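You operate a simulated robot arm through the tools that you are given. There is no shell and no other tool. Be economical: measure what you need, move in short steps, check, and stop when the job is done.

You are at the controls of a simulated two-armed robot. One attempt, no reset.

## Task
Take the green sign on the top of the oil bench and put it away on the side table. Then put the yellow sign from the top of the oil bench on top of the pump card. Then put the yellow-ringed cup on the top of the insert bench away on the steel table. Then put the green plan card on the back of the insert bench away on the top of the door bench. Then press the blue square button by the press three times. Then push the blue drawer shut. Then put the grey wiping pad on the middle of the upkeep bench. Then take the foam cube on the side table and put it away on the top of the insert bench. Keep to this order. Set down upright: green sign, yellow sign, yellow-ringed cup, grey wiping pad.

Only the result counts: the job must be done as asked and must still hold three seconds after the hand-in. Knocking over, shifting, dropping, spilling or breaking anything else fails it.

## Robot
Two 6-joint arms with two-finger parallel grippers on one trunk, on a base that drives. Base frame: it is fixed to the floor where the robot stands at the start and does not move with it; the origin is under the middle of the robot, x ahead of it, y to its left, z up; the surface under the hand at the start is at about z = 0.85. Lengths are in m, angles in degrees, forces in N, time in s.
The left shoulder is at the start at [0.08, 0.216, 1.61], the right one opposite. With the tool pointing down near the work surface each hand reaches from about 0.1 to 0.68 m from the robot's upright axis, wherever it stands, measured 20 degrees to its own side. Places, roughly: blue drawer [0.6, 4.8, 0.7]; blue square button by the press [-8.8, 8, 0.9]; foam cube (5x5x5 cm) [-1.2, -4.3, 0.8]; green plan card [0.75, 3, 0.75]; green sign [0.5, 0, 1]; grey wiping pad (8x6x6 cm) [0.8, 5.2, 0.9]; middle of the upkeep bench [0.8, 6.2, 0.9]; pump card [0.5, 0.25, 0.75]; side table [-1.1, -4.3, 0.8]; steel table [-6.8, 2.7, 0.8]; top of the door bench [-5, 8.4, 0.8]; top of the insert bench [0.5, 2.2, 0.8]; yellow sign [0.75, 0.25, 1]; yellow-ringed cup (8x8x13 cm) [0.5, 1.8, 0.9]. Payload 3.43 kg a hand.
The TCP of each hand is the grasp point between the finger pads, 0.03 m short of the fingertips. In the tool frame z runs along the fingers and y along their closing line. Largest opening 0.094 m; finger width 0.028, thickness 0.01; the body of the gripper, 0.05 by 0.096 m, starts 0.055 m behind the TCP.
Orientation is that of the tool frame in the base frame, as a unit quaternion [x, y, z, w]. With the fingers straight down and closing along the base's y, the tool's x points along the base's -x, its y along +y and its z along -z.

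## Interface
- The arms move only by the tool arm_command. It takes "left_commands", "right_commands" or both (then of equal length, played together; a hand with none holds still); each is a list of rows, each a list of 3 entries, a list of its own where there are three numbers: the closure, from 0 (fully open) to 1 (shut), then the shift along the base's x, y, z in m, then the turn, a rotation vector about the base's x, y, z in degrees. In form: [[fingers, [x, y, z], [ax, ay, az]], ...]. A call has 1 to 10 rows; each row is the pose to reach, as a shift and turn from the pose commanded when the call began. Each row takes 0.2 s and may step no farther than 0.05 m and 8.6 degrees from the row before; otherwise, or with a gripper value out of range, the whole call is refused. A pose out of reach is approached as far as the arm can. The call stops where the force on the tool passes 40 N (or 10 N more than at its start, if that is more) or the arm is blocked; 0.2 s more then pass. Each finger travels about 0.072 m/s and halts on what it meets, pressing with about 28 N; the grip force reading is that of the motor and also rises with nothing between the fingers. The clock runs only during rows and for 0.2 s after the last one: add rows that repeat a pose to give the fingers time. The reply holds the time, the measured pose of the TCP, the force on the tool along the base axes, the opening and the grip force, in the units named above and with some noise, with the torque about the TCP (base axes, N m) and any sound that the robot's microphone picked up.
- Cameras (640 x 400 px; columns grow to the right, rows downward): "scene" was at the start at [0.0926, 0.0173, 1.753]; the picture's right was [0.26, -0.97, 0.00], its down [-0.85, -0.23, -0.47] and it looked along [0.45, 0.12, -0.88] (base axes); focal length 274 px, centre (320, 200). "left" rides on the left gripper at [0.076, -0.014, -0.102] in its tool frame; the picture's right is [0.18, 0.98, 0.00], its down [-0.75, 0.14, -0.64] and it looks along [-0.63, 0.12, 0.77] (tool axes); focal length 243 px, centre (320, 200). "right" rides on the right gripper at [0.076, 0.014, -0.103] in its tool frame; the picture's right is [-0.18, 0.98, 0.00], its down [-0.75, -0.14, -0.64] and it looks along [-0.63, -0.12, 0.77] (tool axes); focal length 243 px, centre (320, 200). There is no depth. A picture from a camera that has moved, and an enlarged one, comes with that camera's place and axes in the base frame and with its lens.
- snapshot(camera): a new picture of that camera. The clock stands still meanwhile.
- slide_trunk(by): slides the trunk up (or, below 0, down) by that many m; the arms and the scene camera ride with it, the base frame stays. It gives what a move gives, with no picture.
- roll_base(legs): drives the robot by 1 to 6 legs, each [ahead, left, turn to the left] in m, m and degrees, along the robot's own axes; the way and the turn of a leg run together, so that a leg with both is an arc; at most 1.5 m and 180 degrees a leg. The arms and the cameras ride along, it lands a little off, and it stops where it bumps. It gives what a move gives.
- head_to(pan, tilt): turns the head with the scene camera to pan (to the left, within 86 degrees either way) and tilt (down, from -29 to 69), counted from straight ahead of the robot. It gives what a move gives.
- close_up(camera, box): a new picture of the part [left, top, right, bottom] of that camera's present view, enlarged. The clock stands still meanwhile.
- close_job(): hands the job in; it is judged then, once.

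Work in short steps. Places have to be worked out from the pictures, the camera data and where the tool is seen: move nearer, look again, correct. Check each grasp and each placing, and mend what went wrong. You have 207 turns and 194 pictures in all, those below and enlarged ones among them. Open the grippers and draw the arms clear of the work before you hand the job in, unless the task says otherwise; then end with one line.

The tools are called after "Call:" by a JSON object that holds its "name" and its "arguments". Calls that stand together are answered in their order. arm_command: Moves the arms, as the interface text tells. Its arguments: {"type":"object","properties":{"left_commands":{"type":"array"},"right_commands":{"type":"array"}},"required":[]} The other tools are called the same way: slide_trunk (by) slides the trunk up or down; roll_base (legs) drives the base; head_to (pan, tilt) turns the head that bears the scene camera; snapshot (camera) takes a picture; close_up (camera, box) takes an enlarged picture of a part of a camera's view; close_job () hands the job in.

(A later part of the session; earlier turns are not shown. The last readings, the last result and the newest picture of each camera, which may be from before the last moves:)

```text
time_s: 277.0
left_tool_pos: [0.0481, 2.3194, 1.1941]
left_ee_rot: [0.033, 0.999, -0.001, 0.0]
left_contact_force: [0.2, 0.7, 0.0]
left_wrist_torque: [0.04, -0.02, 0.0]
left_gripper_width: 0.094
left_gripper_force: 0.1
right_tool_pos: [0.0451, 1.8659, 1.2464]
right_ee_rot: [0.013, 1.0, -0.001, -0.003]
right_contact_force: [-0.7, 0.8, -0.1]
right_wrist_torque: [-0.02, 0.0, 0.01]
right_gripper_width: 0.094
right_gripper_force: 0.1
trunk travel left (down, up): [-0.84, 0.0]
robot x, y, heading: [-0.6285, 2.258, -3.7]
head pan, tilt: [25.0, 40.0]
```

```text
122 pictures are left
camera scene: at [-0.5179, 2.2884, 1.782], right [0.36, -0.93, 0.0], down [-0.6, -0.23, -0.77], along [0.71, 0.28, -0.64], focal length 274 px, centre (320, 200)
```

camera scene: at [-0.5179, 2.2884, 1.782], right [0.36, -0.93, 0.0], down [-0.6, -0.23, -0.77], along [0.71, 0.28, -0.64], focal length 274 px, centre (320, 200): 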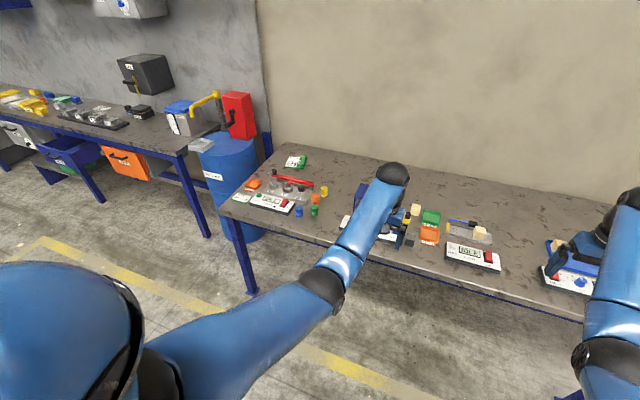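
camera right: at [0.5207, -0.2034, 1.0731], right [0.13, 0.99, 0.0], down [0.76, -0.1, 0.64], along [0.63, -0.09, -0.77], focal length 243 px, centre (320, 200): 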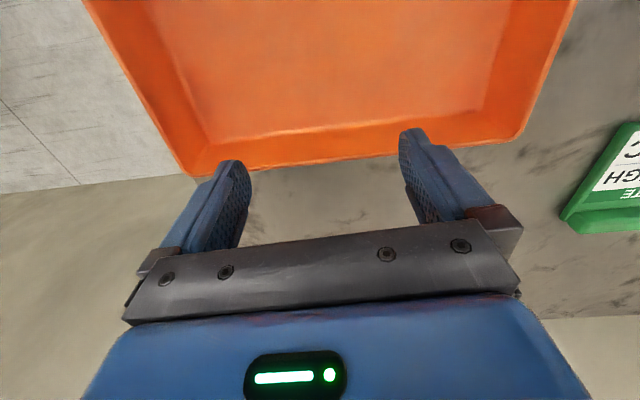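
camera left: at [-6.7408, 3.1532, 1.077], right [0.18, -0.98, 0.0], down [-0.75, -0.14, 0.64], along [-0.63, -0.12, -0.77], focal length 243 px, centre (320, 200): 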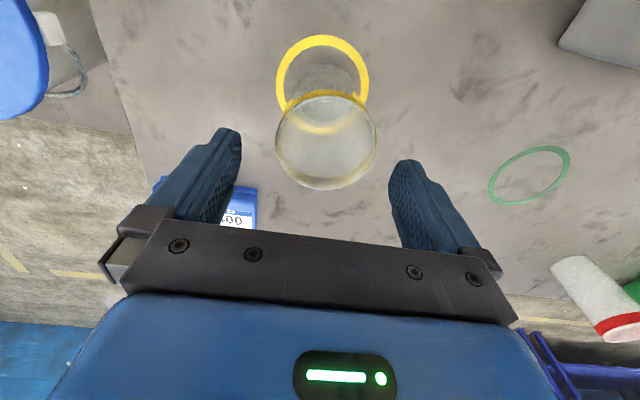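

The plan card lies at about x 0.785–0.93, y 2.89–3.03 with its raised bar on the right (−y) side, running away from me. It's far back, so I'll come close and view it with the left wrist camera.

Call:
{"name": "roll_base", "arguments": {"legs": [[0.55, 0.53, 3.8]]}}

Call:
{"name": "snapshot", "arguments": {"camera": "left"}}

Call:
{"name": "snapshot", "arguments": {"camera": "scene"}}

```text
time_s: 281.2
left_tool_pos: [0.616, 2.8816, 1.1954]
left_ee_rot: [-0.007, 1.0, 0.0, 0.001]
left_contact_force: [0.0, -0.7, -0.3]
left_wrist_torque: [0.02, -0.02, -0.03]
left_gripper_width: 0.0938
left_gripper_force: 0.0
right_tool_pos: [0.6506, 2.4294, 1.2465]
right_ee_rot: [-0.028, 1.0, -0.002, -0.001]
right_contact_force: [-0.1, 0.1, 0.4]
right_wrist_torque: [0.01, -0.01, -0.01]
right_gripper_width: 0.094
right_gripper_force: 0.0
trunk travel left (down, up): [-0.84, 0.0]
robot x, y, heading: [-0.0493, 2.7667, 1.2]
head pan, tilt: [25.0, 40.0]
```

```text
121 pictures are left
camera left: at [0.5402, 2.8658, 1.2975], right [-0.2, 0.98, 0.0], down [0.75, 0.15, 0.64], along [0.63, 0.13, -0.77], focal length 243 px, centre (320, 200)
```

left: 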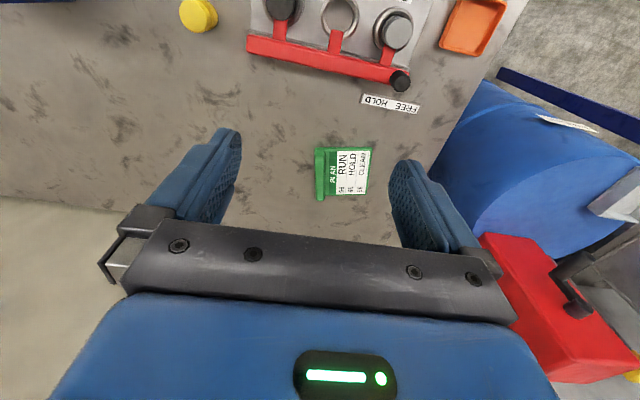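

```text
120 pictures are left
camera scene: at [0.0541, 2.8043, 1.7822], right [0.44, -0.9, 0.0], down [-0.58, -0.28, -0.77], along [0.69, 0.34, -0.64], focal length 274 px, centre (320, 200)
```

scene: 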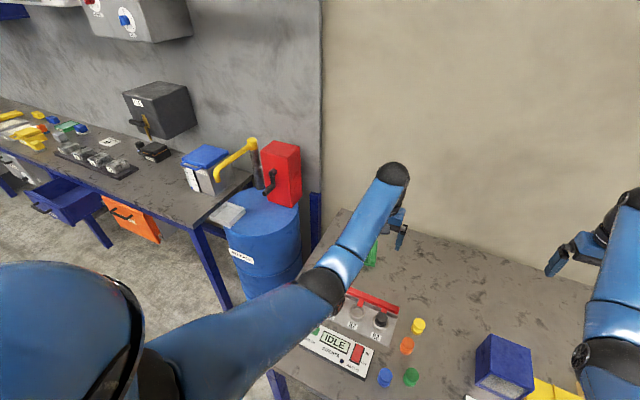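

Card's bar centreline is near (0.857, 2.934), yawed ~13°. I'll pull the right hand aside, yaw the left hand 12°, and move up 4 cm.

Call:
{"name": "roll_base", "arguments": {"legs": [[0.045, 0, -1.2]]}}

Call:
{"name": "arm_command", "arguments": {"left_commands": [[0, [0.02, 0, 0], [0, 0, 6]], [0, [0.04, 0, 0], [0, 0, 12]], [0, [0.06, 0.01, 0], [0, 0, 12]], [0, [0.06, 0.02, 0], [0, 0, 12]], [0, [0.06, 0.03, 0], [0, 0, 12]], [0, [0.06, 0.03, 0], [0, 0, 12]]], "right_commands": [[0, [-0.02, -0.04, -0.01], [0, 0, 0]], [0, [-0.04, -0.08, -0.02], [0, 0, 0]], [0, [-0.06, -0.12, -0.03], [0, 0, 0]], [0, [-0.08, -0.16, -0.04], [0, 0, 0]], [0, [-0.1, -0.2, -0.04], [0, 0, 0]], [0, [-0.12, -0.23, -0.04], [0, 0, 0]]]}}

Call:
{"name": "arm_command", "arguments": {"left_commands": [[0, [0.02, 0.004, 0.0], [1.6, -6.8, 0]], [0, [0.05, 0.008, 0.0], [3.2, -13.6, 0]], [0, [0.08, 0.012, 0.0], [4.7, -20.4, 0]], [0, [0.11, 0.016, 0.0], [6.3, -27.2, 0]], [0, [0.14, 0.02, 0.0], [7.9, -34.1, 0]]]}}

```text
time_s: 282.1
left_tool_pos: [0.6556, 2.8689, 1.1996]
left_ee_rot: [0.002, 1.0, -0.001, 0.005]
left_contact_force: [-0.1, 0.5, 0.8]
left_wrist_torque: [0.04, -0.07, 0.01]
left_gripper_width: 0.094
left_gripper_force: 0.0
right_tool_pos: [0.6813, 2.417, 1.253]
right_ee_rot: [-0.019, 1.0, -0.002, 0.002]
right_contact_force: [-0.7, -0.4, 0.5]
right_wrist_torque: [0.02, -0.05, -0.06]
right_gripper_width: 0.0943
right_gripper_force: 0.1
trunk travel left (down, up): [-0.84, 0.0]
robot x, y, heading: [-0.0039, 2.769, -0.3]
head pan, tilt: [25.0, 40.0]
```

```text
time_s: 283.5
left_tool_pos: [0.7244, 2.8976, 1.1953]
left_ee_rot: [-0.102, 0.995, 0.0, 0.001]
left_contact_force: [0.2, -0.8, 0.3]
left_wrist_torque: [0.03, 0.02, -0.02]
left_gripper_width: 0.0937
left_gripper_force: 0.1
right_tool_pos: [0.5708, 2.186, 1.2092]
right_ee_rot: [-0.019, 1.0, -0.002, -0.001]
right_contact_force: [-0.1, 0.3, 0.1]
right_wrist_torque: [0.02, 0.0, 0.01]
right_gripper_width: 0.094
right_gripper_force: 0.0
right hand out of reach, approached as far as the arm can: row 1, 2, 3
trunk travel left (down, up): [-0.84, 0.0]
robot x, y, heading: [-0.0052, 2.7664, -0.2]
head pan, tilt: [25.0, 40.0]
```

```text
time_s: 284.7
left_tool_pos: [0.8547, 2.9198, 1.1981]
left_ee_rot: [-0.096, 0.948, 0.037, 0.3]
left_contact_force: [-0.6, -0.7, -0.1]
left_wrist_torque: [0.02, -0.02, -0.02]
left_gripper_width: 0.094
left_gripper_force: 0.2
left hand out of reach, approached as far as the arm can: row 5
right_tool_pos: [0.5739, 2.1885, 1.2069]
right_ee_rot: [-0.019, 1.0, -0.001, -0.002]
right_contact_force: [0.4, 0.1, 0.1]
right_wrist_torque: [0.03, 0.01, -0.03]
right_gripper_width: 0.094
right_gripper_force: 0.0
trunk travel left (down, up): [-0.84, 0.0]
robot x, y, heading: [-0.0072, 2.7663, -0.4]
head pan, tilt: [25.0, 40.0]
```

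Slightly beyond reach; pull back 2 cm and check the arm isn't locked.

Call:
{"name": "arm_command", "arguments": {"left_commands": [[0, [-0.01, 0, -0.02], [0, 0, 0]], [0, [-0.02, 0.005, -0.04], [0, 0, 0]]]}}

```text
time_s: 285.3
left_tool_pos: [0.8336, 2.9267, 1.1576]
left_ee_rot: [-0.097, 0.949, 0.037, 0.298]
left_contact_force: [0.3, 0.1, -0.1]
left_wrist_torque: [-0.01, 0.02, 0.03]
left_gripper_width: 0.0939
left_gripper_force: 0.1
right_tool_pos: [0.5723, 2.188, 1.2077]
right_ee_rot: [-0.019, 1.0, -0.003, -0.002]
right_contact_force: [-0.2, -0.5, 0.3]
right_wrist_torque: [0.03, 0.0, -0.04]
right_gripper_width: 0.0943
right_gripper_force: 0.1
trunk travel left (down, up): [-0.84, 0.0]
robot x, y, heading: [-0.0042, 2.7699, -0.3]
head pan, tilt: [25.0, 40.0]
```

Free. Lower the trunk 0.22 and look.

Call:
{"name": "slide_trunk", "arguments": {"by": -0.22}}

Call:
{"name": "snapshot", "arguments": {"camera": "left"}}

Call:
{"name": "snapshot", "arguments": {"camera": "scene"}}

```text
time_s: 287.6
left_tool_pos: [0.8352, 2.9266, 0.9392]
left_ee_rot: [-0.097, 0.949, 0.038, 0.299]
left_contact_force: [-0.1, 0.8, 0.1]
left_wrist_torque: [-0.03, -0.01, 0.03]
left_gripper_width: 0.0942
left_gripper_force: 0.1
right_tool_pos: [0.5715, 2.1878, 0.9864]
right_ee_rot: [-0.018, 1.0, -0.002, -0.003]
right_contact_force: [-0.8, 0.4, 0.0]
right_wrist_torque: [0.0, 0.01, 0.03]
right_gripper_width: 0.0938
right_gripper_force: 0.1
trunk travel left (down, up): [-0.62, 0.22]
robot x, y, heading: [-0.0031, 2.7696, -0.3]
head pan, tilt: [25.0, 40.0]
```

```text
119 pictures are left
camera left: at [0.7177, 2.8853, 0.9786], right [-0.35, 0.93, -0.09], down [0.22, 0.18, 0.96], along [0.91, 0.32, -0.26], focal length 243 px, centre (320, 200)
```

left: 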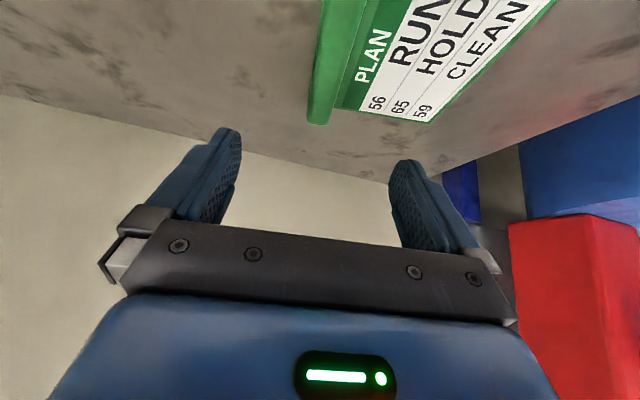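

```text
118 pictures are left
camera scene: at [0.1025, 2.8041, 1.5621], right [0.42, -0.91, 0.0], down [-0.58, -0.27, -0.77], along [0.7, 0.32, -0.64], focal length 274 px, centre (320, 200)
```

scene: 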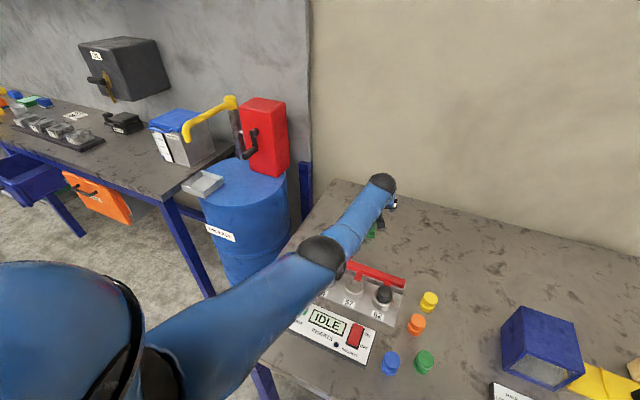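

The bar's centreline passes (0.85, 2.933), aligned with the hand. Lower the trunk 4 cm more, then reach down around the bar.

Call:
{"name": "slide_trunk", "arguments": {"by": -0.04}}

Call:
{"name": "arm_command", "arguments": {"left_commands": [[0.35, [0.008, 0.004, -0.01], [0, 0, 0]], [0.35, [0.015, 0.008, -0.02], [0, 0, 0]], [0.35, [0.015, 0.008, -0.03], [0, 0, 0]], [0.35, [0.015, 0.008, -0.036], [0, 0, 0]]]}}

Call:
{"name": "snapshot", "arguments": {"camera": "left"}}

```text
time_s: 288.4
left_tool_pos: [0.8331, 2.9257, 0.8986]
left_ee_rot: [-0.097, 0.948, 0.037, 0.3]
left_contact_force: [-0.4, 0.3, 0.0]
left_wrist_torque: [0.01, 0.01, 0.03]
left_gripper_width: 0.094
left_gripper_force: 0.0
right_tool_pos: [0.5723, 2.1881, 0.9487]
right_ee_rot: [-0.019, 1.0, -0.002, -0.002]
right_contact_force: [0.1, -0.1, 0.8]
right_wrist_torque: [0.02, 0.0, 0.03]
right_gripper_width: 0.094
right_gripper_force: 0.1
trunk travel left (down, up): [-0.58, 0.26]
robot x, y, heading: [-0.0072, 2.7675, -0.4]
head pan, tilt: [25.0, 40.0]
```

```text
time_s: 289.4
left_tool_pos: [0.8358, 2.9321, 0.8649]
left_ee_rot: [-0.097, 0.949, 0.037, 0.299]
left_contact_force: [-0.6, -0.5, 0.1]
left_wrist_torque: [0.03, 0.0, -0.01]
left_gripper_width: 0.061
left_gripper_force: 0.0
left hand out of reach, approached as far as the arm can: row 2, 3, 4
right_tool_pos: [0.5726, 2.1877, 0.9474]
right_ee_rot: [-0.019, 1.0, -0.002, -0.003]
right_contact_force: [0.3, -0.1, -0.2]
right_wrist_torque: [-0.04, -0.01, 0.01]
right_gripper_width: 0.094
right_gripper_force: 0.1
trunk travel left (down, up): [-0.58, 0.26]
robot x, y, heading: [-0.0048, 2.7681, -0.2]
head pan, tilt: [25.0, 40.0]
```

```text
117 pictures are left
camera left: at [0.7206, 2.8918, 0.9053], right [-0.35, 0.93, -0.09], down [0.22, 0.18, 0.96], along [0.91, 0.32, -0.26], focal length 243 px, centre (320, 200)
```

left: 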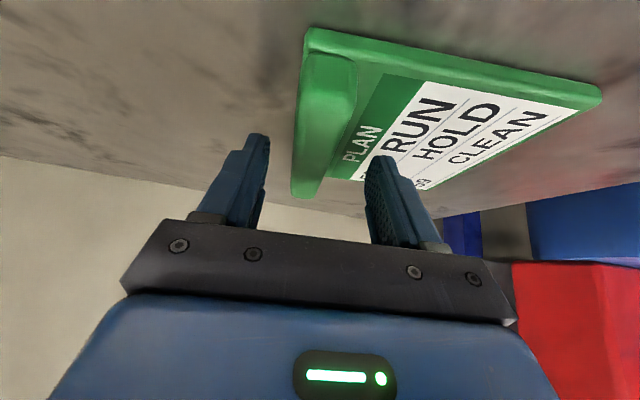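

Bar lies between the fingers. Lower 6 mm by the trunk, then close.

Call:
{"name": "slide_trunk", "arguments": {"by": -0.007}}

Call:
{"name": "arm_command", "arguments": {"left_commands": [[0.5, [0, 0, 0], [0, 0, 0]], [0.7, [0, 0, 0], [0, 0, 0]], [0.9, [0, 0, 0], [0, 0, 0]], [1.0, [0, 0, 0], [0, 0, 0]], [1.0, [0, 0, 0], [0, 0, 0]]]}}

Call:
{"name": "snapshot", "arguments": {"camera": "left"}}

```text
time_s: 290.0
left_tool_pos: [0.8363, 2.9329, 0.8618]
left_ee_rot: [-0.096, 0.948, 0.036, 0.301]
left_contact_force: [1.2, 1.3, 8.8]
left_wrist_torque: [0.37, -0.04, -0.03]
left_gripper_width: 0.0614
left_gripper_force: 0.6
right_tool_pos: [0.5706, 2.1872, 0.9415]
right_ee_rot: [-0.018, 1.0, -0.001, -0.001]
right_contact_force: [0.2, -0.6, -0.3]
right_wrist_torque: [-0.04, 0.01, -0.01]
right_gripper_width: 0.0939
right_gripper_force: 0.2
trunk travel left (down, up): [-0.573, 0.267]
robot x, y, heading: [-0.0047, 2.7702, -0.3]
head pan, tilt: [25.0, 40.0]
```

```text
time_s: 291.2
left_tool_pos: [0.8356, 2.9309, 0.8644]
left_ee_rot: [-0.097, 0.948, 0.037, 0.302]
left_contact_force: [4.5, -4.6, 21.6]
left_wrist_torque: [-0.22, -0.12, -0.03]
left_gripper_width: 0.0215
left_gripper_force: 28.2
right_tool_pos: [0.5704, 2.187, 0.94]
right_ee_rot: [-0.018, 1.0, -0.002, -0.001]
right_contact_force: [0.6, 0.8, 0.3]
right_wrist_torque: [-0.01, -0.01, 0.01]
right_gripper_width: 0.0938
right_gripper_force: 0.1
trunk travel left (down, up): [-0.573, 0.267]
robot x, y, heading: [-0.0015, 2.7669, -0.3]
head pan, tilt: [25.0, 40.0]
```

```text
116 pictures are left
camera left: at [0.7195, 2.8901, 0.9027], right [-0.35, 0.93, -0.1], down [0.21, 0.18, 0.96], along [0.91, 0.31, -0.26], focal length 243 px, centre (320, 200)
```

left: 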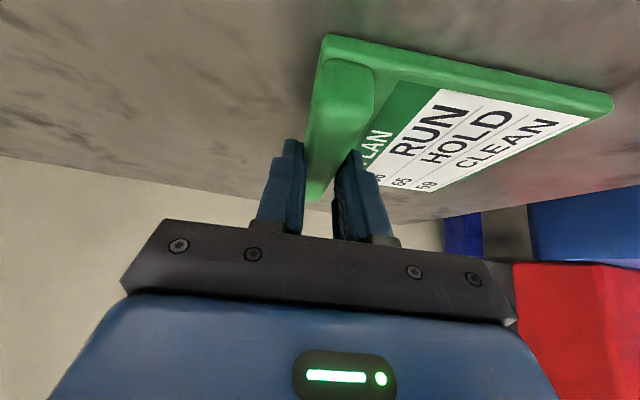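

Bar gripped (2.15 cm). Lift with the trunk.

Call:
{"name": "slide_trunk", "arguments": {"by": 0.12}}

Call:
{"name": "snapshot", "arguments": {"camera": "left"}}

```text
time_s: 292.7
left_tool_pos: [0.8368, 2.932, 0.9793]
left_ee_rot: [-0.097, 0.948, 0.038, 0.299]
left_contact_force: [0.2, 0.5, -1.1]
left_wrist_torque: [-0.05, 0.01, 0.01]
left_gripper_width: 0.0217
left_gripper_force: 28.4
right_tool_pos: [0.5716, 2.1867, 1.0613]
right_ee_rot: [-0.018, 1.0, -0.002, -0.003]
right_contact_force: [1.1, -0.6, 0.0]
right_wrist_torque: [-0.01, -0.01, 0.0]
right_gripper_width: 0.0941
right_gripper_force: 0.1
trunk travel left (down, up): [-0.693, 0.147]
robot x, y, heading: [-0.0075, 2.7696, -0.4]
head pan, tilt: [25.0, 40.0]
```

```text
115 pictures are left
camera left: at [0.7205, 2.8919, 1.0185], right [-0.35, 0.93, -0.09], down [0.22, 0.18, 0.96], along [0.91, 0.32, -0.26], focal length 243 px, centre (320, 200)
```

left: 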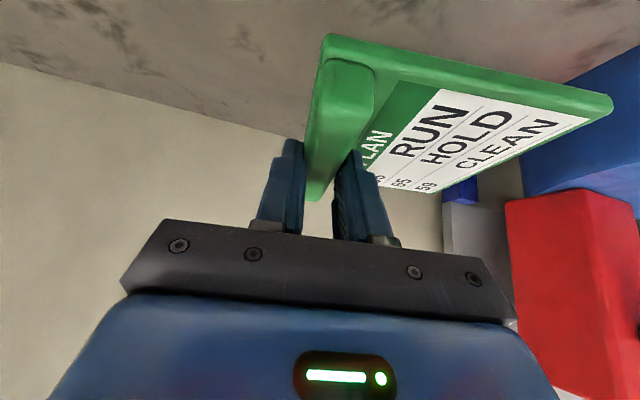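

Card is held level. Raise fully, back off and head toward the door bench via the known route.

Call:
{"name": "slide_trunk", "arguments": {"by": 0.147}}

Call:
{"name": "roll_base", "arguments": {"legs": [[-0.9, 0, 0], [0, -0.35, 0], [-1.5, 0, 0], [-0.6, 0, 0]]}}

Call:
{"name": "arm_command", "arguments": {"left_commands": [[1, [-0.01, 0, -0.03], [0, 0, 0]], [1, [-0.03, 0, -0.05], [0, 0, 0]]]}}

Call:
{"name": "roll_base", "arguments": {"legs": [[0, 0, 90], [1.2, 0, 0]]}}

Call:
{"name": "head_to", "arguments": {"pan": 0, "tilt": 15}}

Call:
{"name": "snapshot", "arguments": {"camera": "scene"}}

```text
time_s: 294.4
left_tool_pos: [0.8354, 2.9329, 1.1248]
left_ee_rot: [-0.097, 0.949, 0.038, 0.299]
left_contact_force: [0.2, 0.3, -1.0]
left_wrist_torque: [-0.03, -0.02, -0.02]
left_gripper_width: 0.0214
left_gripper_force: 27.9
right_tool_pos: [0.5719, 2.1871, 1.208]
right_ee_rot: [-0.018, 1.0, -0.002, -0.003]
right_contact_force: [-1.1, -0.4, -0.2]
right_wrist_torque: [0.0, -0.01, -0.01]
right_gripper_width: 0.0939
right_gripper_force: 0.0
trunk travel left (down, up): [-0.84, 0.0]
robot x, y, heading: [-0.0056, 2.767, -0.2]
head pan, tilt: [25.0, 40.0]
```

```text
time_s: 311.1
left_tool_pos: [-2.1802, 2.5702, 1.1231]
left_ee_rot: [-0.113, 0.947, 0.043, 0.297]
left_contact_force: [0.0, -0.9, -1.3]
left_wrist_torque: [-0.03, -0.02, 0.02]
left_gripper_width: 0.0215
left_gripper_force: 28.5
right_tool_pos: [-2.4163, 1.8177, 1.2064]
right_ee_rot: [-0.036, 0.999, -0.002, -0.003]
right_contact_force: [-0.7, 0.1, 0.0]
right_wrist_torque: [-0.01, 0.03, -0.02]
right_gripper_width: 0.0942
right_gripper_force: 0.2
trunk travel left (down, up): [-0.84, 0.0]
robot x, y, heading: [-3.0141, 2.3771, 1.5]
head pan, tilt: [25.0, 40.0]
```

```text
time_s: 311.7
left_tool_pos: [-2.204, 2.5704, 1.0706]
left_ee_rot: [-0.113, 0.947, 0.043, 0.296]
left_contact_force: [0.2, -0.2, 0.2]
left_wrist_torque: [-0.05, 0.02, -0.02]
left_gripper_width: 0.0212
left_gripper_force: 28.3
left hand out of reach, approached as far as the arm can: row 2
right_tool_pos: [-2.4179, 1.8176, 1.2077]
right_ee_rot: [-0.036, 0.999, -0.001, -0.003]
right_contact_force: [0.2, -0.4, -0.3]
right_wrist_torque: [0.0, 0.03, -0.01]
right_gripper_width: 0.0942
right_gripper_force: 0.1
trunk travel left (down, up): [-0.84, 0.0]
robot x, y, heading: [-3.0159, 2.3745, 1.6]
head pan, tilt: [25.0, 40.0]
```

```text
time_s: 321.5
left_tool_pos: [-3.3084, 4.3393, 1.0738]
left_ee_rot: [0.761, -0.576, -0.243, -0.176]
left_contact_force: [0.8, 0.2, -0.1]
left_wrist_torque: [-0.02, -0.06, 0.01]
left_gripper_width: 0.0216
left_gripper_force: 28.4
right_tool_pos: [-2.5488, 4.1518, 1.209]
right_ee_rot: [0.744, -0.668, 0.003, 0.0]
right_contact_force: [-0.5, -0.3, 0.1]
right_wrist_torque: [0.03, -0.08, -0.03]
right_gripper_width: 0.0939
right_gripper_force: 0.0
trunk travel left (down, up): [-0.84, 0.0]
robot x, y, heading: [-3.0844, 3.5387, 93.7]
head pan, tilt: [25.0, 40.0]
```

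```text
time_s: 322.4
left_tool_pos: [-3.3098, 4.3403, 1.0718]
left_ee_rot: [0.76, -0.575, -0.245, -0.176]
left_contact_force: [0.0, -0.4, -1.1]
left_wrist_torque: [0.01, -0.04, -0.01]
left_gripper_width: 0.0215
left_gripper_force: 27.9
right_tool_pos: [-2.5498, 4.1532, 1.2069]
right_ee_rot: [0.745, -0.667, 0.003, 0.0]
right_contact_force: [-0.1, 0.4, -0.1]
right_wrist_torque: [-0.03, 0.0, 0.02]
right_gripper_width: 0.0939
right_gripper_force: 0.1
trunk travel left (down, up): [-0.84, 0.0]
robot x, y, heading: [-3.085, 3.5344, 94.1]
head pan, tilt: [0.0, 15.0]
```

```text
114 pictures are left
camera scene: at [-3.0948, 3.6608, 1.8214], right [1.0, 0.07, 0.0], down [0.02, -0.26, -0.97], along [-0.07, 0.96, -0.26], focal length 274 px, centre (320, 200)
```

scene: 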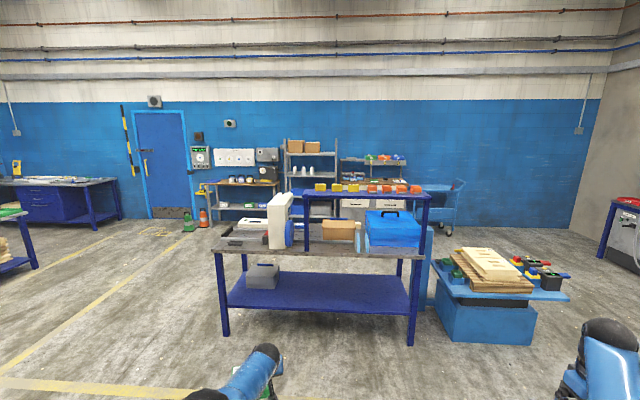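

The door bench is right of the door, front edge near y≈8.2, x −5.4…−4.4. Drive around the blue shelf on its left.

Call:
{"name": "roll_base", "arguments": {"legs": [[0.85, 0, -4], [0, 1.0, 0], [0, 0.9, 0], [1.5, 0, 0], [1.2, 0, 0]]}}

Call:
{"name": "head_to", "arguments": {"pan": 0, "tilt": 35}}

Call:
{"name": "snapshot", "arguments": {"camera": "scene"}}

```text
time_s: 349.1
left_tool_pos: [-5.3621, 7.8837, 1.0743]
left_ee_rot: [0.759, -0.577, -0.243, -0.176]
left_contact_force: [0.6, -0.3, -0.3]
left_wrist_torque: [-0.02, -0.06, -0.01]
left_gripper_width: 0.0214
left_gripper_force: 27.7
right_tool_pos: [-4.6019, 7.6941, 1.2086]
right_ee_rot: [0.743, -0.669, 0.003, 0.0]
right_contact_force: [-0.1, 0.0, 0.2]
right_wrist_torque: [0.0, 0.02, 0.02]
right_gripper_width: 0.094
right_gripper_force: 0.0
trunk travel left (down, up): [-0.84, 0.0]
robot x, y, heading: [-5.1445, 7.078, 93.5]
head pan, tilt: [0.0, 15.0]
```

```text
time_s: 349.9
left_tool_pos: [-5.3619, 7.885, 1.0718]
left_ee_rot: [0.759, -0.578, -0.244, -0.176]
left_contact_force: [-0.2, 0.6, -0.8]
left_wrist_torque: [0.01, -0.03, 0.01]
left_gripper_width: 0.0213
left_gripper_force: 27.7
right_tool_pos: [-4.6022, 7.6956, 1.2073]
right_ee_rot: [0.743, -0.669, 0.002, 0.0]
right_contact_force: [1.0, -0.2, 0.4]
right_wrist_torque: [0.01, -0.02, -0.02]
right_gripper_width: 0.0941
right_gripper_force: 0.1
trunk travel left (down, up): [-0.84, 0.0]
robot x, y, heading: [-5.1444, 7.0799, 93.7]
head pan, tilt: [0.0, 35.0]
```

```text
113 pictures are left
camera scene: at [-5.1495, 7.1987, 1.7896], right [1.0, 0.06, 0.0], down [0.04, -0.57, -0.82], along [-0.05, 0.82, -0.57], focal length 274 px, centre (320, 200)
```

scene: 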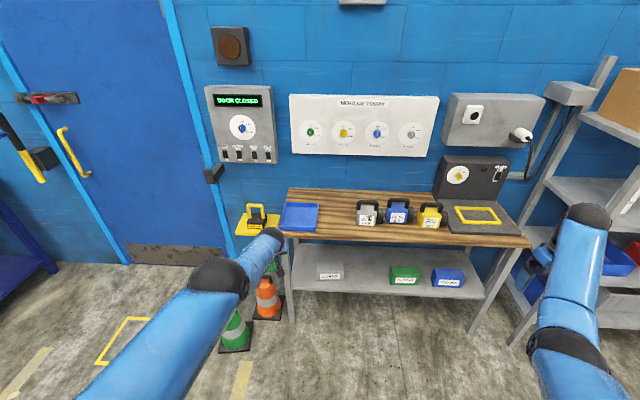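

Call:
{"name": "close_up", "arguments": {"camera": "scene", "box": [260, 170, 540, 300]}}

```text
2.29 times, centred on (400, 235) of scene
camera zoom: at [-5.1495, 7.1987, 1.7896], right [1.0, 0.06, 0.0], down [0.04, -0.57, -0.82], along [-0.05, 0.82, -0.57], focal length 626 px, centre (137, 120)
```

zoom: 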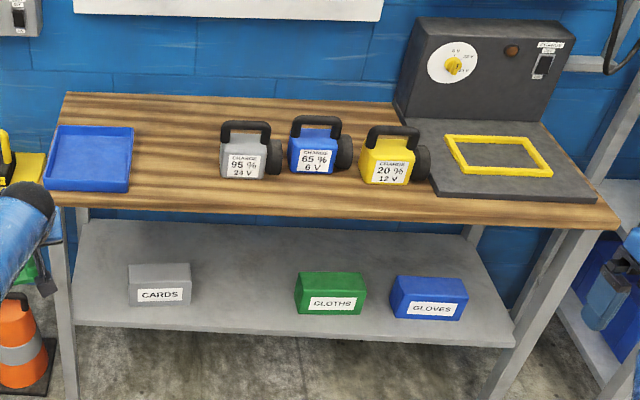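

The bare wood between the blue tray and the first lantern (x≈−5.23…−5.01) is free and fits the card. I'll position the base so that lowering the trunk sets it there.

Call:
{"name": "roll_base", "arguments": {"legs": [[0, 0, -3.7], [0.4, -0.2, 0]]}}

Call:
{"name": "snapshot", "arguments": {"camera": "scene"}}

Call:
{"name": "snapshot", "arguments": {"camera": "left"}}

```text
time_s: 353.1
left_tool_pos: [-5.1207, 8.2888, 1.0741]
left_ee_rot: [0.743, -0.597, -0.239, -0.184]
left_contact_force: [0.0, -0.6, -0.5]
left_wrist_torque: [-0.01, -0.05, -0.01]
left_gripper_width: 0.0215
left_gripper_force: 28.0
right_tool_pos: [-4.3735, 8.0583, 1.2096]
right_ee_rot: [0.724, -0.69, 0.003, -0.001]
right_contact_force: [0.2, 0.5, 0.7]
right_wrist_torque: [-0.01, -0.03, -0.01]
right_gripper_width: 0.0941
right_gripper_force: 0.0
trunk travel left (down, up): [-0.84, 0.0]
robot x, y, heading: [-4.9456, 7.4758, 90.5]
head pan, tilt: [0.0, 35.0]
```

```text
111 pictures are left
camera scene: at [-4.9481, 7.5917, 1.7899], right [1.0, 0.01, 0.0], down [0.0, -0.57, -0.82], along [0.0, 0.82, -0.57], focal length 274 px, centre (320, 200)
```

scene: 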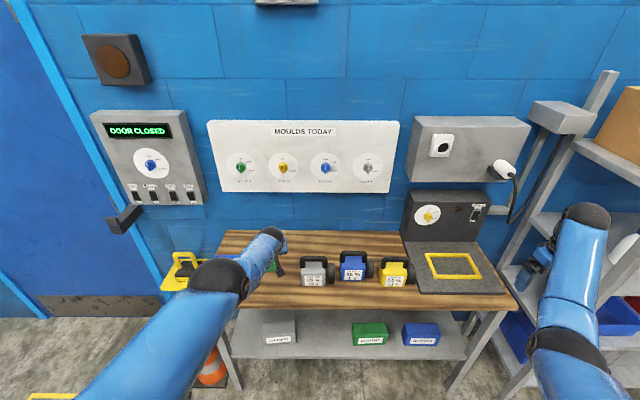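

```text
110 pictures are left
camera left: at [-5.0797, 8.1736, 1.1137], right [-0.93, -0.36, -0.09], down [-0.18, 0.21, 0.96], along [-0.33, 0.91, -0.26], focal length 243 px, centre (320, 200)
```

left: 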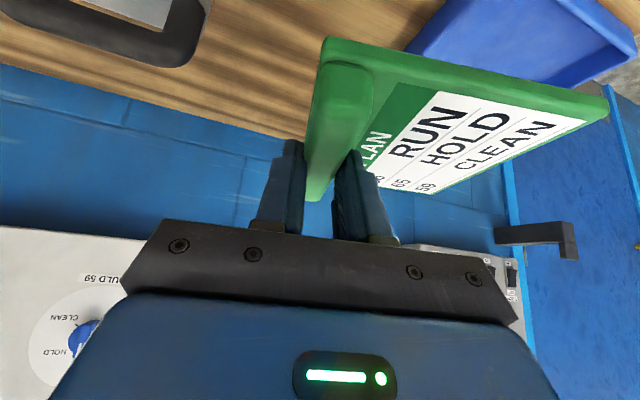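

Rotate the base −12° so the card aligns with the bench, and shift so it's centred in the gap.

Call:
{"name": "roll_base", "arguments": {"legs": [[0, 0, -12], [0.071, 0.152, 0]]}}

Call:
{"name": "snapshot", "arguments": {"camera": "left"}}

Call:
{"name": "snapshot", "arguments": {"camera": "scene"}}

```text
time_s: 355.3
left_tool_pos: [-5.0825, 8.4102, 1.0742]
left_ee_rot: [0.676, -0.672, -0.219, -0.207]
left_contact_force: [1.2, -0.1, -0.4]
left_wrist_torque: [-0.02, -0.02, -0.01]
left_gripper_width: 0.0216
left_gripper_force: 27.8
right_tool_pos: [-4.398, 8.0297, 1.2057]
right_ee_rot: [-0.649, 0.761, -0.001, -0.001]
right_contact_force: [1.1, -0.5, -0.3]
right_wrist_torque: [0.01, 0.05, 0.0]
right_gripper_width: 0.0939
right_gripper_force: 0.0
trunk travel left (down, up): [-0.84, 0.0]
robot x, y, heading: [-5.0859, 7.5762, 78.5]
head pan, tilt: [0.0, 35.0]
```

```text
109 pictures are left
camera left: at [-5.0656, 8.287, 1.1139], right [-0.98, -0.16, -0.09], down [-0.13, 0.25, 0.96], along [-0.13, 0.96, -0.26], focal length 243 px, centre (320, 200)
```

left: 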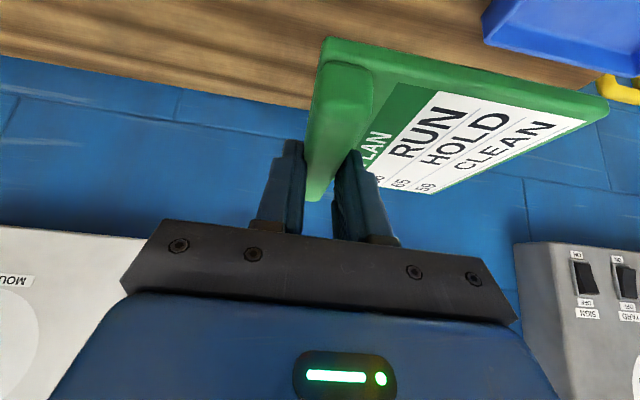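

```text
108 pictures are left
camera scene: at [-5.0535, 7.6904, 1.7898], right [0.98, -0.2, 0.0], down [-0.12, -0.56, -0.82], along [0.16, 0.8, -0.57], focal length 274 px, centre (320, 200)
```

scene: 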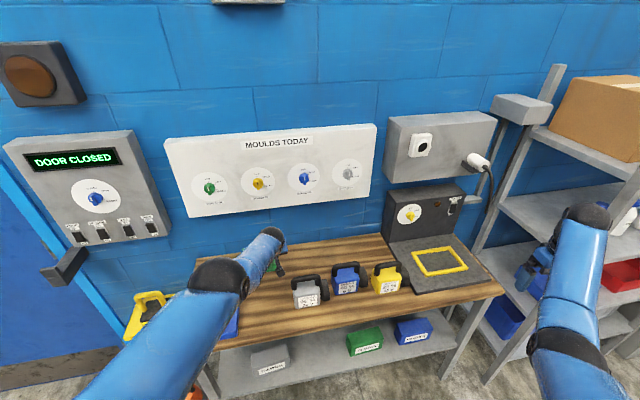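

Shift 1.5 cm left for more clearance to the lantern, then lower.

Call:
{"name": "roll_base", "arguments": {"legs": [[0, 0.016, 0]]}}

Call:
{"name": "slide_trunk", "arguments": {"by": -0.16}}

Call:
{"name": "snapshot", "arguments": {"camera": "left"}}

Call:
{"name": "close_up", "arguments": {"camera": "scene", "box": [180, 180, 420, 340]}}

```text
time_s: 356.1
left_tool_pos: [-5.097, 8.4129, 1.0736]
left_ee_rot: [0.677, -0.672, -0.219, -0.206]
left_contact_force: [0.5, -0.6, -1.7]
left_wrist_torque: [0.0, 0.0, 0.03]
left_gripper_width: 0.0214
left_gripper_force: 28.4
right_tool_pos: [-4.4125, 8.0318, 1.2067]
right_ee_rot: [-0.649, 0.761, -0.002, -0.002]
right_contact_force: [1.5, -0.7, -0.2]
right_wrist_torque: [-0.02, 0.03, 0.02]
right_gripper_width: 0.094
right_gripper_force: 0.0
trunk travel left (down, up): [-0.84, 0.0]
robot x, y, heading: [-5.0994, 7.5804, 78.4]
head pan, tilt: [0.0, 35.0]
```

```text
time_s: 357.9
left_tool_pos: [-5.1014, 8.4132, 0.9115]
left_ee_rot: [0.677, -0.672, -0.218, -0.207]
left_contact_force: [-1.2, 0.5, -1.1]
left_wrist_torque: [-0.04, 0.0, -0.03]
left_gripper_width: 0.0215
left_gripper_force: 27.8
right_tool_pos: [-4.4174, 8.0339, 1.0471]
right_ee_rot: [-0.649, 0.761, -0.004, 0.0]
right_contact_force: [-0.2, 0.0, 0.5]
right_wrist_torque: [0.02, 0.01, -0.01]
right_gripper_width: 0.0939
right_gripper_force: 0.0
trunk travel left (down, up): [-0.68, 0.16]
robot x, y, heading: [-5.1006, 7.5792, 78.3]
head pan, tilt: [0.0, 35.0]
```

```text
107 pictures are left
camera left: at [-5.0845, 8.2922, 0.9524], right [-0.98, -0.16, -0.09], down [-0.13, 0.25, 0.96], along [-0.13, 0.96, -0.27], focal length 243 px, centre (320, 200)
```

left: 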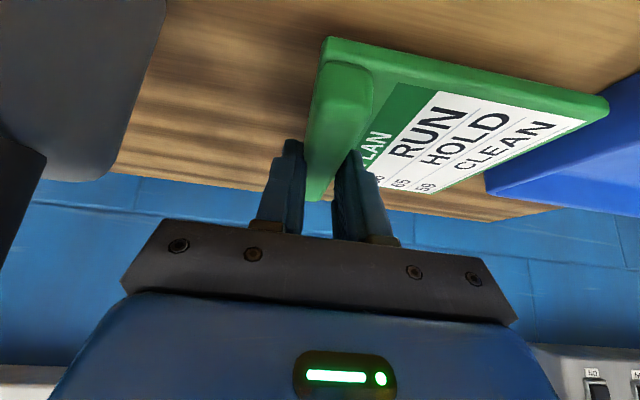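

```text
2.50 times, centred on (300, 260) of scene
camera zoom: at [-5.0755, 7.6972, 1.6296], right [0.98, -0.2, 0.0], down [-0.11, -0.56, -0.82], along [0.16, 0.8, -0.57], focal length 685 px, centre (370, 50)
```

zoom: 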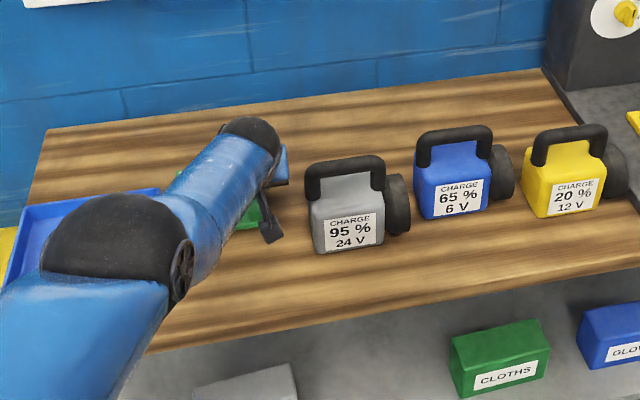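

By triangulation the tray rim is at z≈0.875, so the bench is ≈0.85 and the card is about 1.3 cm above it, clear of tray and lantern. Lower in small trunk steps.

Call:
{"name": "slide_trunk", "arguments": {"by": -0.009}}

Call:
{"name": "slide_trunk", "arguments": {"by": -0.005}}

```text
time_s: 358.5
left_tool_pos: [-5.1008, 8.414, 0.9032]
left_ee_rot: [0.676, -0.672, -0.217, -0.207]
left_contact_force: [-0.3, 0.0, -0.8]
left_wrist_torque: [-0.03, 0.0, -0.05]
left_gripper_width: 0.0216
left_gripper_force: 28.3
right_tool_pos: [-4.4175, 8.0346, 1.0378]
right_ee_rot: [-0.648, 0.761, -0.003, -0.001]
right_contact_force: [0.0, -1.0, 0.4]
right_wrist_torque: [0.04, 0.0, 0.02]
right_gripper_width: 0.0938
right_gripper_force: 0.1
trunk travel left (down, up): [-0.671, 0.169]
robot x, y, heading: [-5.0975, 7.5795, 78.3]
head pan, tilt: [0.0, 35.0]
```

```text
time_s: 359.0
left_tool_pos: [-5.1016, 8.4141, 0.8977]
left_ee_rot: [0.677, -0.672, -0.218, -0.207]
left_contact_force: [-0.5, 0.0, -0.7]
left_wrist_torque: [-0.01, -0.03, -0.02]
left_gripper_width: 0.0218
left_gripper_force: 28.3
right_tool_pos: [-4.4167, 8.034, 1.0329]
right_ee_rot: [-0.649, 0.761, -0.003, -0.001]
right_contact_force: [-0.4, 0.8, 0.6]
right_wrist_torque: [-0.01, -0.02, -0.01]
right_gripper_width: 0.0941
right_gripper_force: 0.0
trunk travel left (down, up): [-0.666, 0.174]
robot x, y, heading: [-5.1019, 7.5836, 78.7]
head pan, tilt: [0.0, 35.0]
```

Call:
{"name": "slide_trunk", "arguments": {"by": -0.006}}

Call:
{"name": "snapshot", "arguments": {"camera": "left"}}

```text
time_s: 359.6
left_tool_pos: [-5.1008, 8.4146, 0.8946]
left_ee_rot: [0.676, -0.672, -0.219, -0.208]
left_contact_force: [-0.6, 0.7, 4.2]
left_wrist_torque: [-0.15, -0.08, 0.03]
left_gripper_width: 0.0215
left_gripper_force: 27.6
right_tool_pos: [-4.4174, 8.0336, 1.0275]
right_ee_rot: [-0.649, 0.761, -0.004, -0.001]
right_contact_force: [0.7, 0.2, -0.2]
right_wrist_torque: [0.03, 0.03, 0.01]
right_gripper_width: 0.0939
right_gripper_force: 0.0
trunk travel left (down, up): [-0.66, 0.18]
robot x, y, heading: [-5.1011, 7.5811, 78.5]
head pan, tilt: [0.0, 35.0]
```

```text
105 pictures are left
camera left: at [-5.0841, 8.2922, 0.9338], right [-0.98, -0.16, -0.09], down [-0.13, 0.25, 0.96], along [-0.13, 0.96, -0.26], focal length 243 px, centre (320, 200)
```

left: 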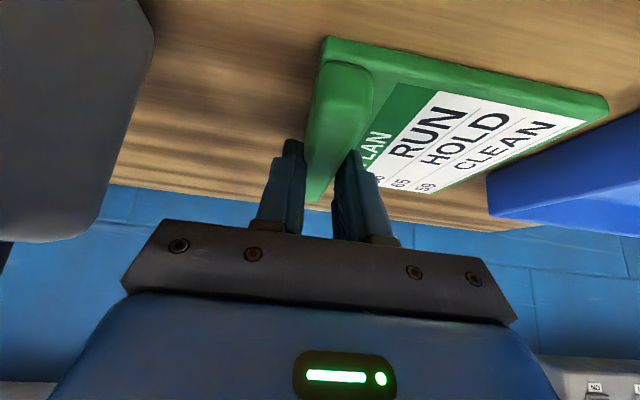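

Touching down (4 N). Release with a small opening, then lift by the trunk.

Call:
{"name": "arm_command", "arguments": {"left_commands": [[0.7, [0, 0, 0], [0, 0, 0]], [0.55, [0, 0, 0], [0, 0, 0]], [0.5, [0, 0, 0], [0, 0, 0]], [0.5, [0, 0, 0], [0, 0, 0]]]}}

Call:
{"name": "slide_trunk", "arguments": {"by": 0.18}}

Call:
{"name": "snapshot", "arguments": {"camera": "left"}}

```text
time_s: 360.6
left_tool_pos: [-5.0996, 8.4138, 0.8924]
left_ee_rot: [0.676, -0.672, -0.218, -0.208]
left_contact_force: [0.0, 0.3, 0.7]
left_wrist_torque: [-0.04, 0.03, 0.0]
left_gripper_width: 0.0465
left_gripper_force: 0.0
right_tool_pos: [-4.4164, 8.0335, 1.0285]
right_ee_rot: [-0.649, 0.761, -0.002, -0.001]
right_contact_force: [0.9, -0.2, -0.2]
right_wrist_torque: [0.0, -0.03, 0.0]
right_gripper_width: 0.0941
right_gripper_force: 0.0
trunk travel left (down, up): [-0.66, 0.18]
robot x, y, heading: [-5.0986, 7.5798, 78.5]
head pan, tilt: [0.0, 35.0]
```

```text
time_s: 362.6
left_tool_pos: [-5.1005, 8.4147, 1.072]
left_ee_rot: [0.677, -0.672, -0.217, -0.207]
left_contact_force: [0.3, 0.5, -0.7]
left_wrist_torque: [-0.02, 0.03, -0.03]
left_gripper_width: 0.047
left_gripper_force: 0.0
right_tool_pos: [-4.4166, 8.0345, 1.2079]
right_ee_rot: [-0.649, 0.761, -0.004, -0.001]
right_contact_force: [-0.4, 0.9, 0.3]
right_wrist_torque: [-0.01, 0.0, 0.0]
right_gripper_width: 0.094
right_gripper_force: 0.0
trunk travel left (down, up): [-0.84, 0.0]
robot x, y, heading: [-5.1016, 7.5811, 78.5]
head pan, tilt: [0.0, 35.0]
```

```text
104 pictures are left
camera left: at [-5.0841, 8.2921, 1.1122], right [-0.98, -0.16, -0.09], down [-0.13, 0.25, 0.96], along [-0.13, 0.96, -0.27], focal length 243 px, centre (320, 200)
```

left: 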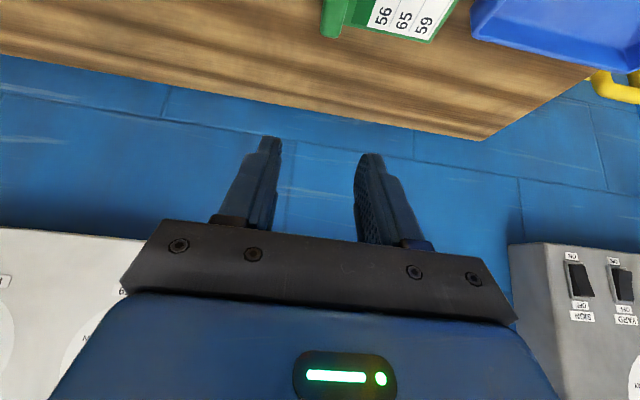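

Card placed on the door bench. Back off and turn toward the press at (−8.8, 8).

Call:
{"name": "roll_base", "arguments": {"legs": [[-0.7, 0, 0], [0, 0, 100]]}}

Call:
{"name": "head_to", "arguments": {"pan": 0, "tilt": 20}}

Call:
{"name": "snapshot", "arguments": {"camera": "scene"}}

```text
time_s: 370.7
left_tool_pos: [-6.0654, 6.7536, 1.0722]
left_ee_rot: [0.951, 0.072, -0.299, 0.03]
left_contact_force: [0.0, -0.1, 0.5]
left_wrist_torque: [-0.02, -0.02, -0.01]
left_gripper_width: 0.047
left_gripper_force: 0.1
right_tool_pos: [-5.7883, 7.4864, 1.2065]
right_ee_rot: [1.0, -0.009, 0.003, -0.002]
right_contact_force: [0.3, 0.9, -0.5]
right_wrist_torque: [0.0, -0.01, 0.01]
right_gripper_width: 0.094
right_gripper_force: 0.1
trunk travel left (down, up): [-0.84, 0.0]
robot x, y, heading: [-5.2435, 6.8736, 177.0]
head pan, tilt: [0.0, 35.0]
```

```text
time_s: 371.4
left_tool_pos: [-6.0662, 6.753, 1.0716]
left_ee_rot: [0.951, 0.072, -0.299, 0.03]
left_contact_force: [-0.4, 0.5, -0.4]
left_wrist_torque: [0.03, 0.0, 0.01]
left_gripper_width: 0.0466
left_gripper_force: 0.0
right_tool_pos: [-5.7864, 7.4852, 1.206]
right_ee_rot: [1.0, -0.007, 0.002, -0.001]
right_contact_force: [1.0, 0.3, 0.3]
right_wrist_torque: [0.01, 0.0, -0.02]
right_gripper_width: 0.0939
right_gripper_force: 0.1
trunk travel left (down, up): [-0.84, 0.0]
robot x, y, heading: [-5.2415, 6.8743, 176.8]
head pan, tilt: [0.0, 20.0]
```

```text
103 pictures are left
camera scene: at [-5.3646, 6.8824, 1.8134], right [0.06, 1.0, 0.0], down [0.34, -0.02, -0.94], along [-0.94, 0.05, -0.34], focal length 274 px, centre (320, 200)
```

scene: 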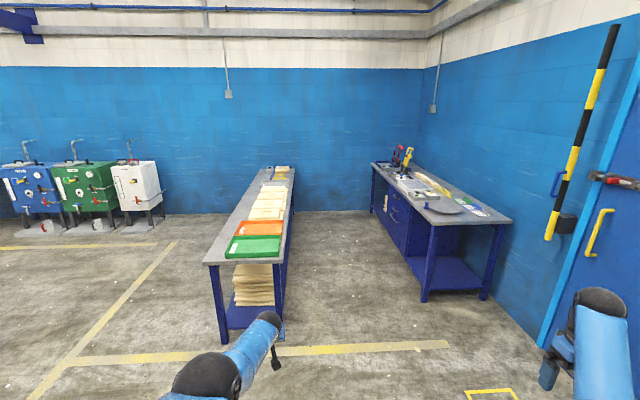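

Call:
{"name": "close_up", "arguments": {"camera": "scene", "box": [360, 130, 520, 230]}}

```text
4.00 times, centred on (440, 180) of scene
camera zoom: at [-5.3646, 6.8824, 1.8134], right [0.06, 1.0, 0.0], down [0.34, -0.02, -0.94], along [-0.94, 0.05, -0.34], focal length 1096 px, centre (-160, 280)
```

zoom: 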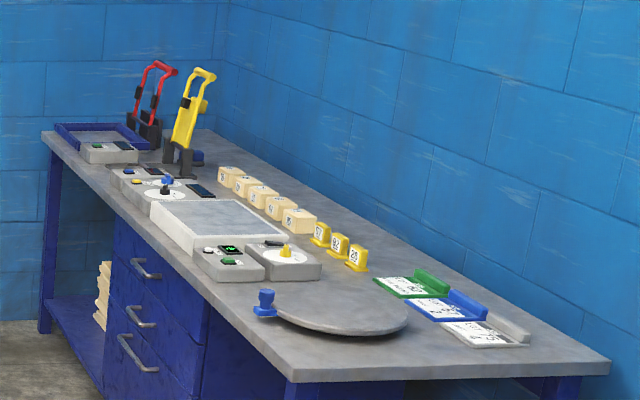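

The press bench is along the wall, front edge y≈7.97, with a ~1.2 m aisle. First I'll swing the left arm down and back to free it from its stretched pose.

Call:
{"name": "arm_command", "arguments": {"left_commands": [[0.3, [0.037, -0.015, -0.021], [1.2, -6.9, 0]], [0.3, [0.074, -0.03, -0.042], [2.4, -13.8, 0]], [0.3, [0.112, -0.045, -0.063], [3.7, -20.7, 0]], [0.3, [0.149, -0.06, -0.084], [4.9, -27.6, 0]], [0.3, [0.186, -0.0755, -0.105], [6.1, -34.5, 0]], [0.3, [0.223, -0.09, -0.126], [6.1, -34.5, 0]], [0.3, [0.26, -0.105, -0.147], [6.1, -34.5, 0]], [0.3, [0.298, -0.12, -0.168], [6.1, -34.5, 0]], [0.3, [0.335, -0.136, -0.189], [6.1, -34.5, 0]], [0.3, [0.372, -0.151, -0.21], [6.1, -34.5, 0]]]}}

```text
time_s: 373.6
left_tool_pos: [-5.7652, 6.5923, 0.7821]
left_ee_rot: [0.997, 0.076, 0.001, 0.0]
left_contact_force: [-0.3, 0.0, 0.4]
left_wrist_torque: [0.02, -0.03, 0.02]
left_gripper_width: 0.0657
left_gripper_force: 0.1
left hand out of reach, approached as far as the arm can: row 1, 2, 3, 4, 5, 6, 7, 8, 9, 10
right_tool_pos: [-5.7874, 7.4838, 1.2088]
right_ee_rot: [1.0, -0.007, 0.002, -0.003]
right_contact_force: [0.0, -0.2, 0.0]
right_wrist_torque: [-0.01, 0.02, -0.04]
right_gripper_width: 0.0938
right_gripper_force: 0.0
trunk travel left (down, up): [-0.84, 0.0]
robot x, y, heading: [-5.2422, 6.8738, 176.6]
head pan, tilt: [0.0, 20.0]
```

Call:
{"name": "arm_command", "arguments": {"left_commands": [[0.3, [0.039, -0.016, -0.016], [0, 0, 0]], [0.3, [0.078, -0.032, -0.033], [0, 0, 0]], [0.3, [0.118, -0.048, -0.049], [0, 0, 0]], [0.3, [0.157, -0.064, -0.065], [0, 0, 0]], [0.3, [0.196, -0.08, -0.081], [0, 0, 0]], [0.3, [0.235, -0.096, -0.098], [0, 0, 0]], [0.3, [0.275, -0.112, -0.114], [0, 0, 0]], [0.3, [0.314, -0.128, -0.13], [0, 0, 0]], [0.3, [0.29, -0.128, -0.1], [0, 0, 0]], [0.3, [0.26, -0.128, -0.06], [0, 0, 0]]]}}

```text
time_s: 375.8
left_tool_pos: [-5.5024, 6.4658, 0.7267]
left_ee_rot: [0.997, 0.075, 0.002, -0.001]
left_contact_force: [-0.4, 0.1, -0.3]
left_wrist_torque: [-0.02, -0.01, -0.04]
left_gripper_width: 0.0657
left_gripper_force: 0.0
left hand out of reach, approached as far as the arm can: row 1, 2, 3, 4, 5, 6, 7, 8
right_tool_pos: [-5.7882, 7.4855, 1.2064]
right_ee_rot: [1.0, -0.008, 0.003, -0.002]
right_contact_force: [-0.8, 0.1, -0.9]
right_wrist_torque: [-0.02, -0.01, -0.01]
right_gripper_width: 0.0942
right_gripper_force: 0.0
trunk travel left (down, up): [-0.84, 0.0]
robot x, y, heading: [-5.2404, 6.8758, 176.8]
head pan, tilt: [0.0, 20.0]
```

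Call:
{"name": "arm_command", "arguments": {"left_commands": [[0.0, [-0.02, 0, 0.04], [0, 0, 0]], [0, [-0.04, 0, 0.08], [0, 0, 0]], [0, [-0.06, 0, 0.12], [0, 0, 0]], [0, [-0.08, 0, 0.16], [0, 0, 0]], [0, [-0.11, 0, 0.2], [0, 0, 0]], [0, [-0.14, 0, 0.235], [0, 0, 0]], [0, [-0.15, 0, 0.26], [0, 0, 0]]], "right_commands": [[0, [0.01, -0.03, -0.03], [0, 0, 0]], [0, [0.02, -0.06, -0.06], [0, 0, 0]], [0, [0.03, -0.09, -0.09], [0, 0, 0]], [0, [0.04, -0.12, -0.12], [0, 0, 0]], [0, [0.05, -0.15, -0.15], [0, 0, 0]], [0, [0.06, -0.19, -0.16], [0, 0, 0]], [0, [0.07, -0.22, -0.17], [0, 0, 0]]]}}

Call:
{"name": "roll_base", "arguments": {"legs": [[0, -0.45, 3], [1.5, 0, 0], [1.0, 0, 0]]}}

Call:
{"name": "head_to", "arguments": {"pan": -35, "tilt": 35}}

Call:
{"name": "snapshot", "arguments": {"camera": "scene"}}

```text
time_s: 377.4
left_tool_pos: [-5.6549, 6.4654, 0.981]
left_ee_rot: [0.997, 0.076, -0.001, 0.0]
left_contact_force: [-0.4, 0.3, -0.5]
left_wrist_torque: [0.0, 0.01, 0.04]
left_gripper_width: 0.094
left_gripper_force: 0.1
right_tool_pos: [-5.7168, 7.2625, 1.037]
right_ee_rot: [1.0, -0.008, 0.002, -0.003]
right_contact_force: [0.1, -0.1, -0.5]
right_wrist_torque: [0.0, 0.0, -0.05]
right_gripper_width: 0.094
right_gripper_force: 0.1
trunk travel left (down, up): [-0.84, 0.0]
robot x, y, heading: [-5.2464, 6.8707, 176.9]
head pan, tilt: [0.0, 20.0]
```

```text
time_s: 392.0
left_tool_pos: [-8.1156, 6.9494, 0.9818]
left_ee_rot: [0.996, 0.092, 0.0, -0.001]
left_contact_force: [0.1, -0.6, -0.8]
left_wrist_torque: [0.03, 0.02, 0.03]
left_gripper_width: 0.094
left_gripper_force: 0.1
right_tool_pos: [-8.2044, 7.7435, 1.0382]
right_ee_rot: [1.0, 0.009, 0.003, -0.001]
right_contact_force: [-0.1, 0.2, -1.2]
right_wrist_torque: [-0.02, 0.0, -0.02]
right_gripper_width: 0.0938
right_gripper_force: 0.1
trunk travel left (down, up): [-0.84, 0.0]
robot x, y, heading: [-7.7157, 7.3722, 178.6]
head pan, tilt: [0.0, 20.0]
```

```text
time_s: 393.0
left_tool_pos: [-8.1175, 6.9501, 0.9803]
left_ee_rot: [0.996, 0.092, 0.001, -0.001]
left_contact_force: [1.7, 0.2, -0.3]
left_wrist_torque: [0.0, -0.03, -0.01]
left_gripper_width: 0.0939
left_gripper_force: 0.0
right_tool_pos: [-8.2049, 7.7438, 1.0376]
right_ee_rot: [1.0, 0.009, 0.003, -0.002]
right_contact_force: [0.0, -0.3, 0.8]
right_wrist_torque: [0.01, 0.01, 0.01]
right_gripper_width: 0.0941
right_gripper_force: 0.0
trunk travel left (down, up): [-0.84, 0.0]
robot x, y, heading: [-7.7148, 7.3691, 178.7]
head pan, tilt: [-35.0, 35.0]
```

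```text
101 pictures are left
camera scene: at [-7.818, 7.4242, 1.7896], right [0.59, 0.81, 0.0], down [0.46, -0.34, -0.82], along [-0.66, 0.48, -0.57], focal length 274 px, centre (320, 200)
```

scene: 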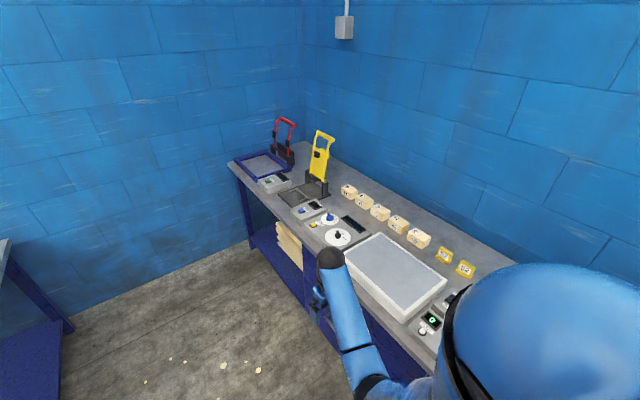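

Call:
{"name": "close_up", "arguments": {"camera": "scene", "box": [220, 110, 380, 260]}}

```text
2.67 times, centred on (300, 185) of scene
camera zoom: at [-7.818, 7.4242, 1.7896], right [0.59, 0.81, 0.0], down [0.46, -0.34, -0.82], along [-0.66, 0.48, -0.57], focal length 731 px, centre (373, 240)
```

zoom: 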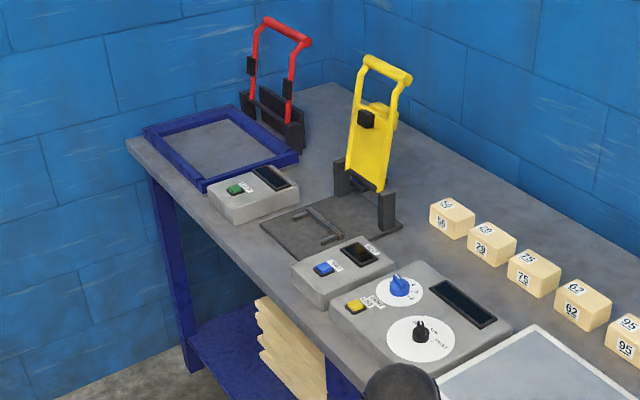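

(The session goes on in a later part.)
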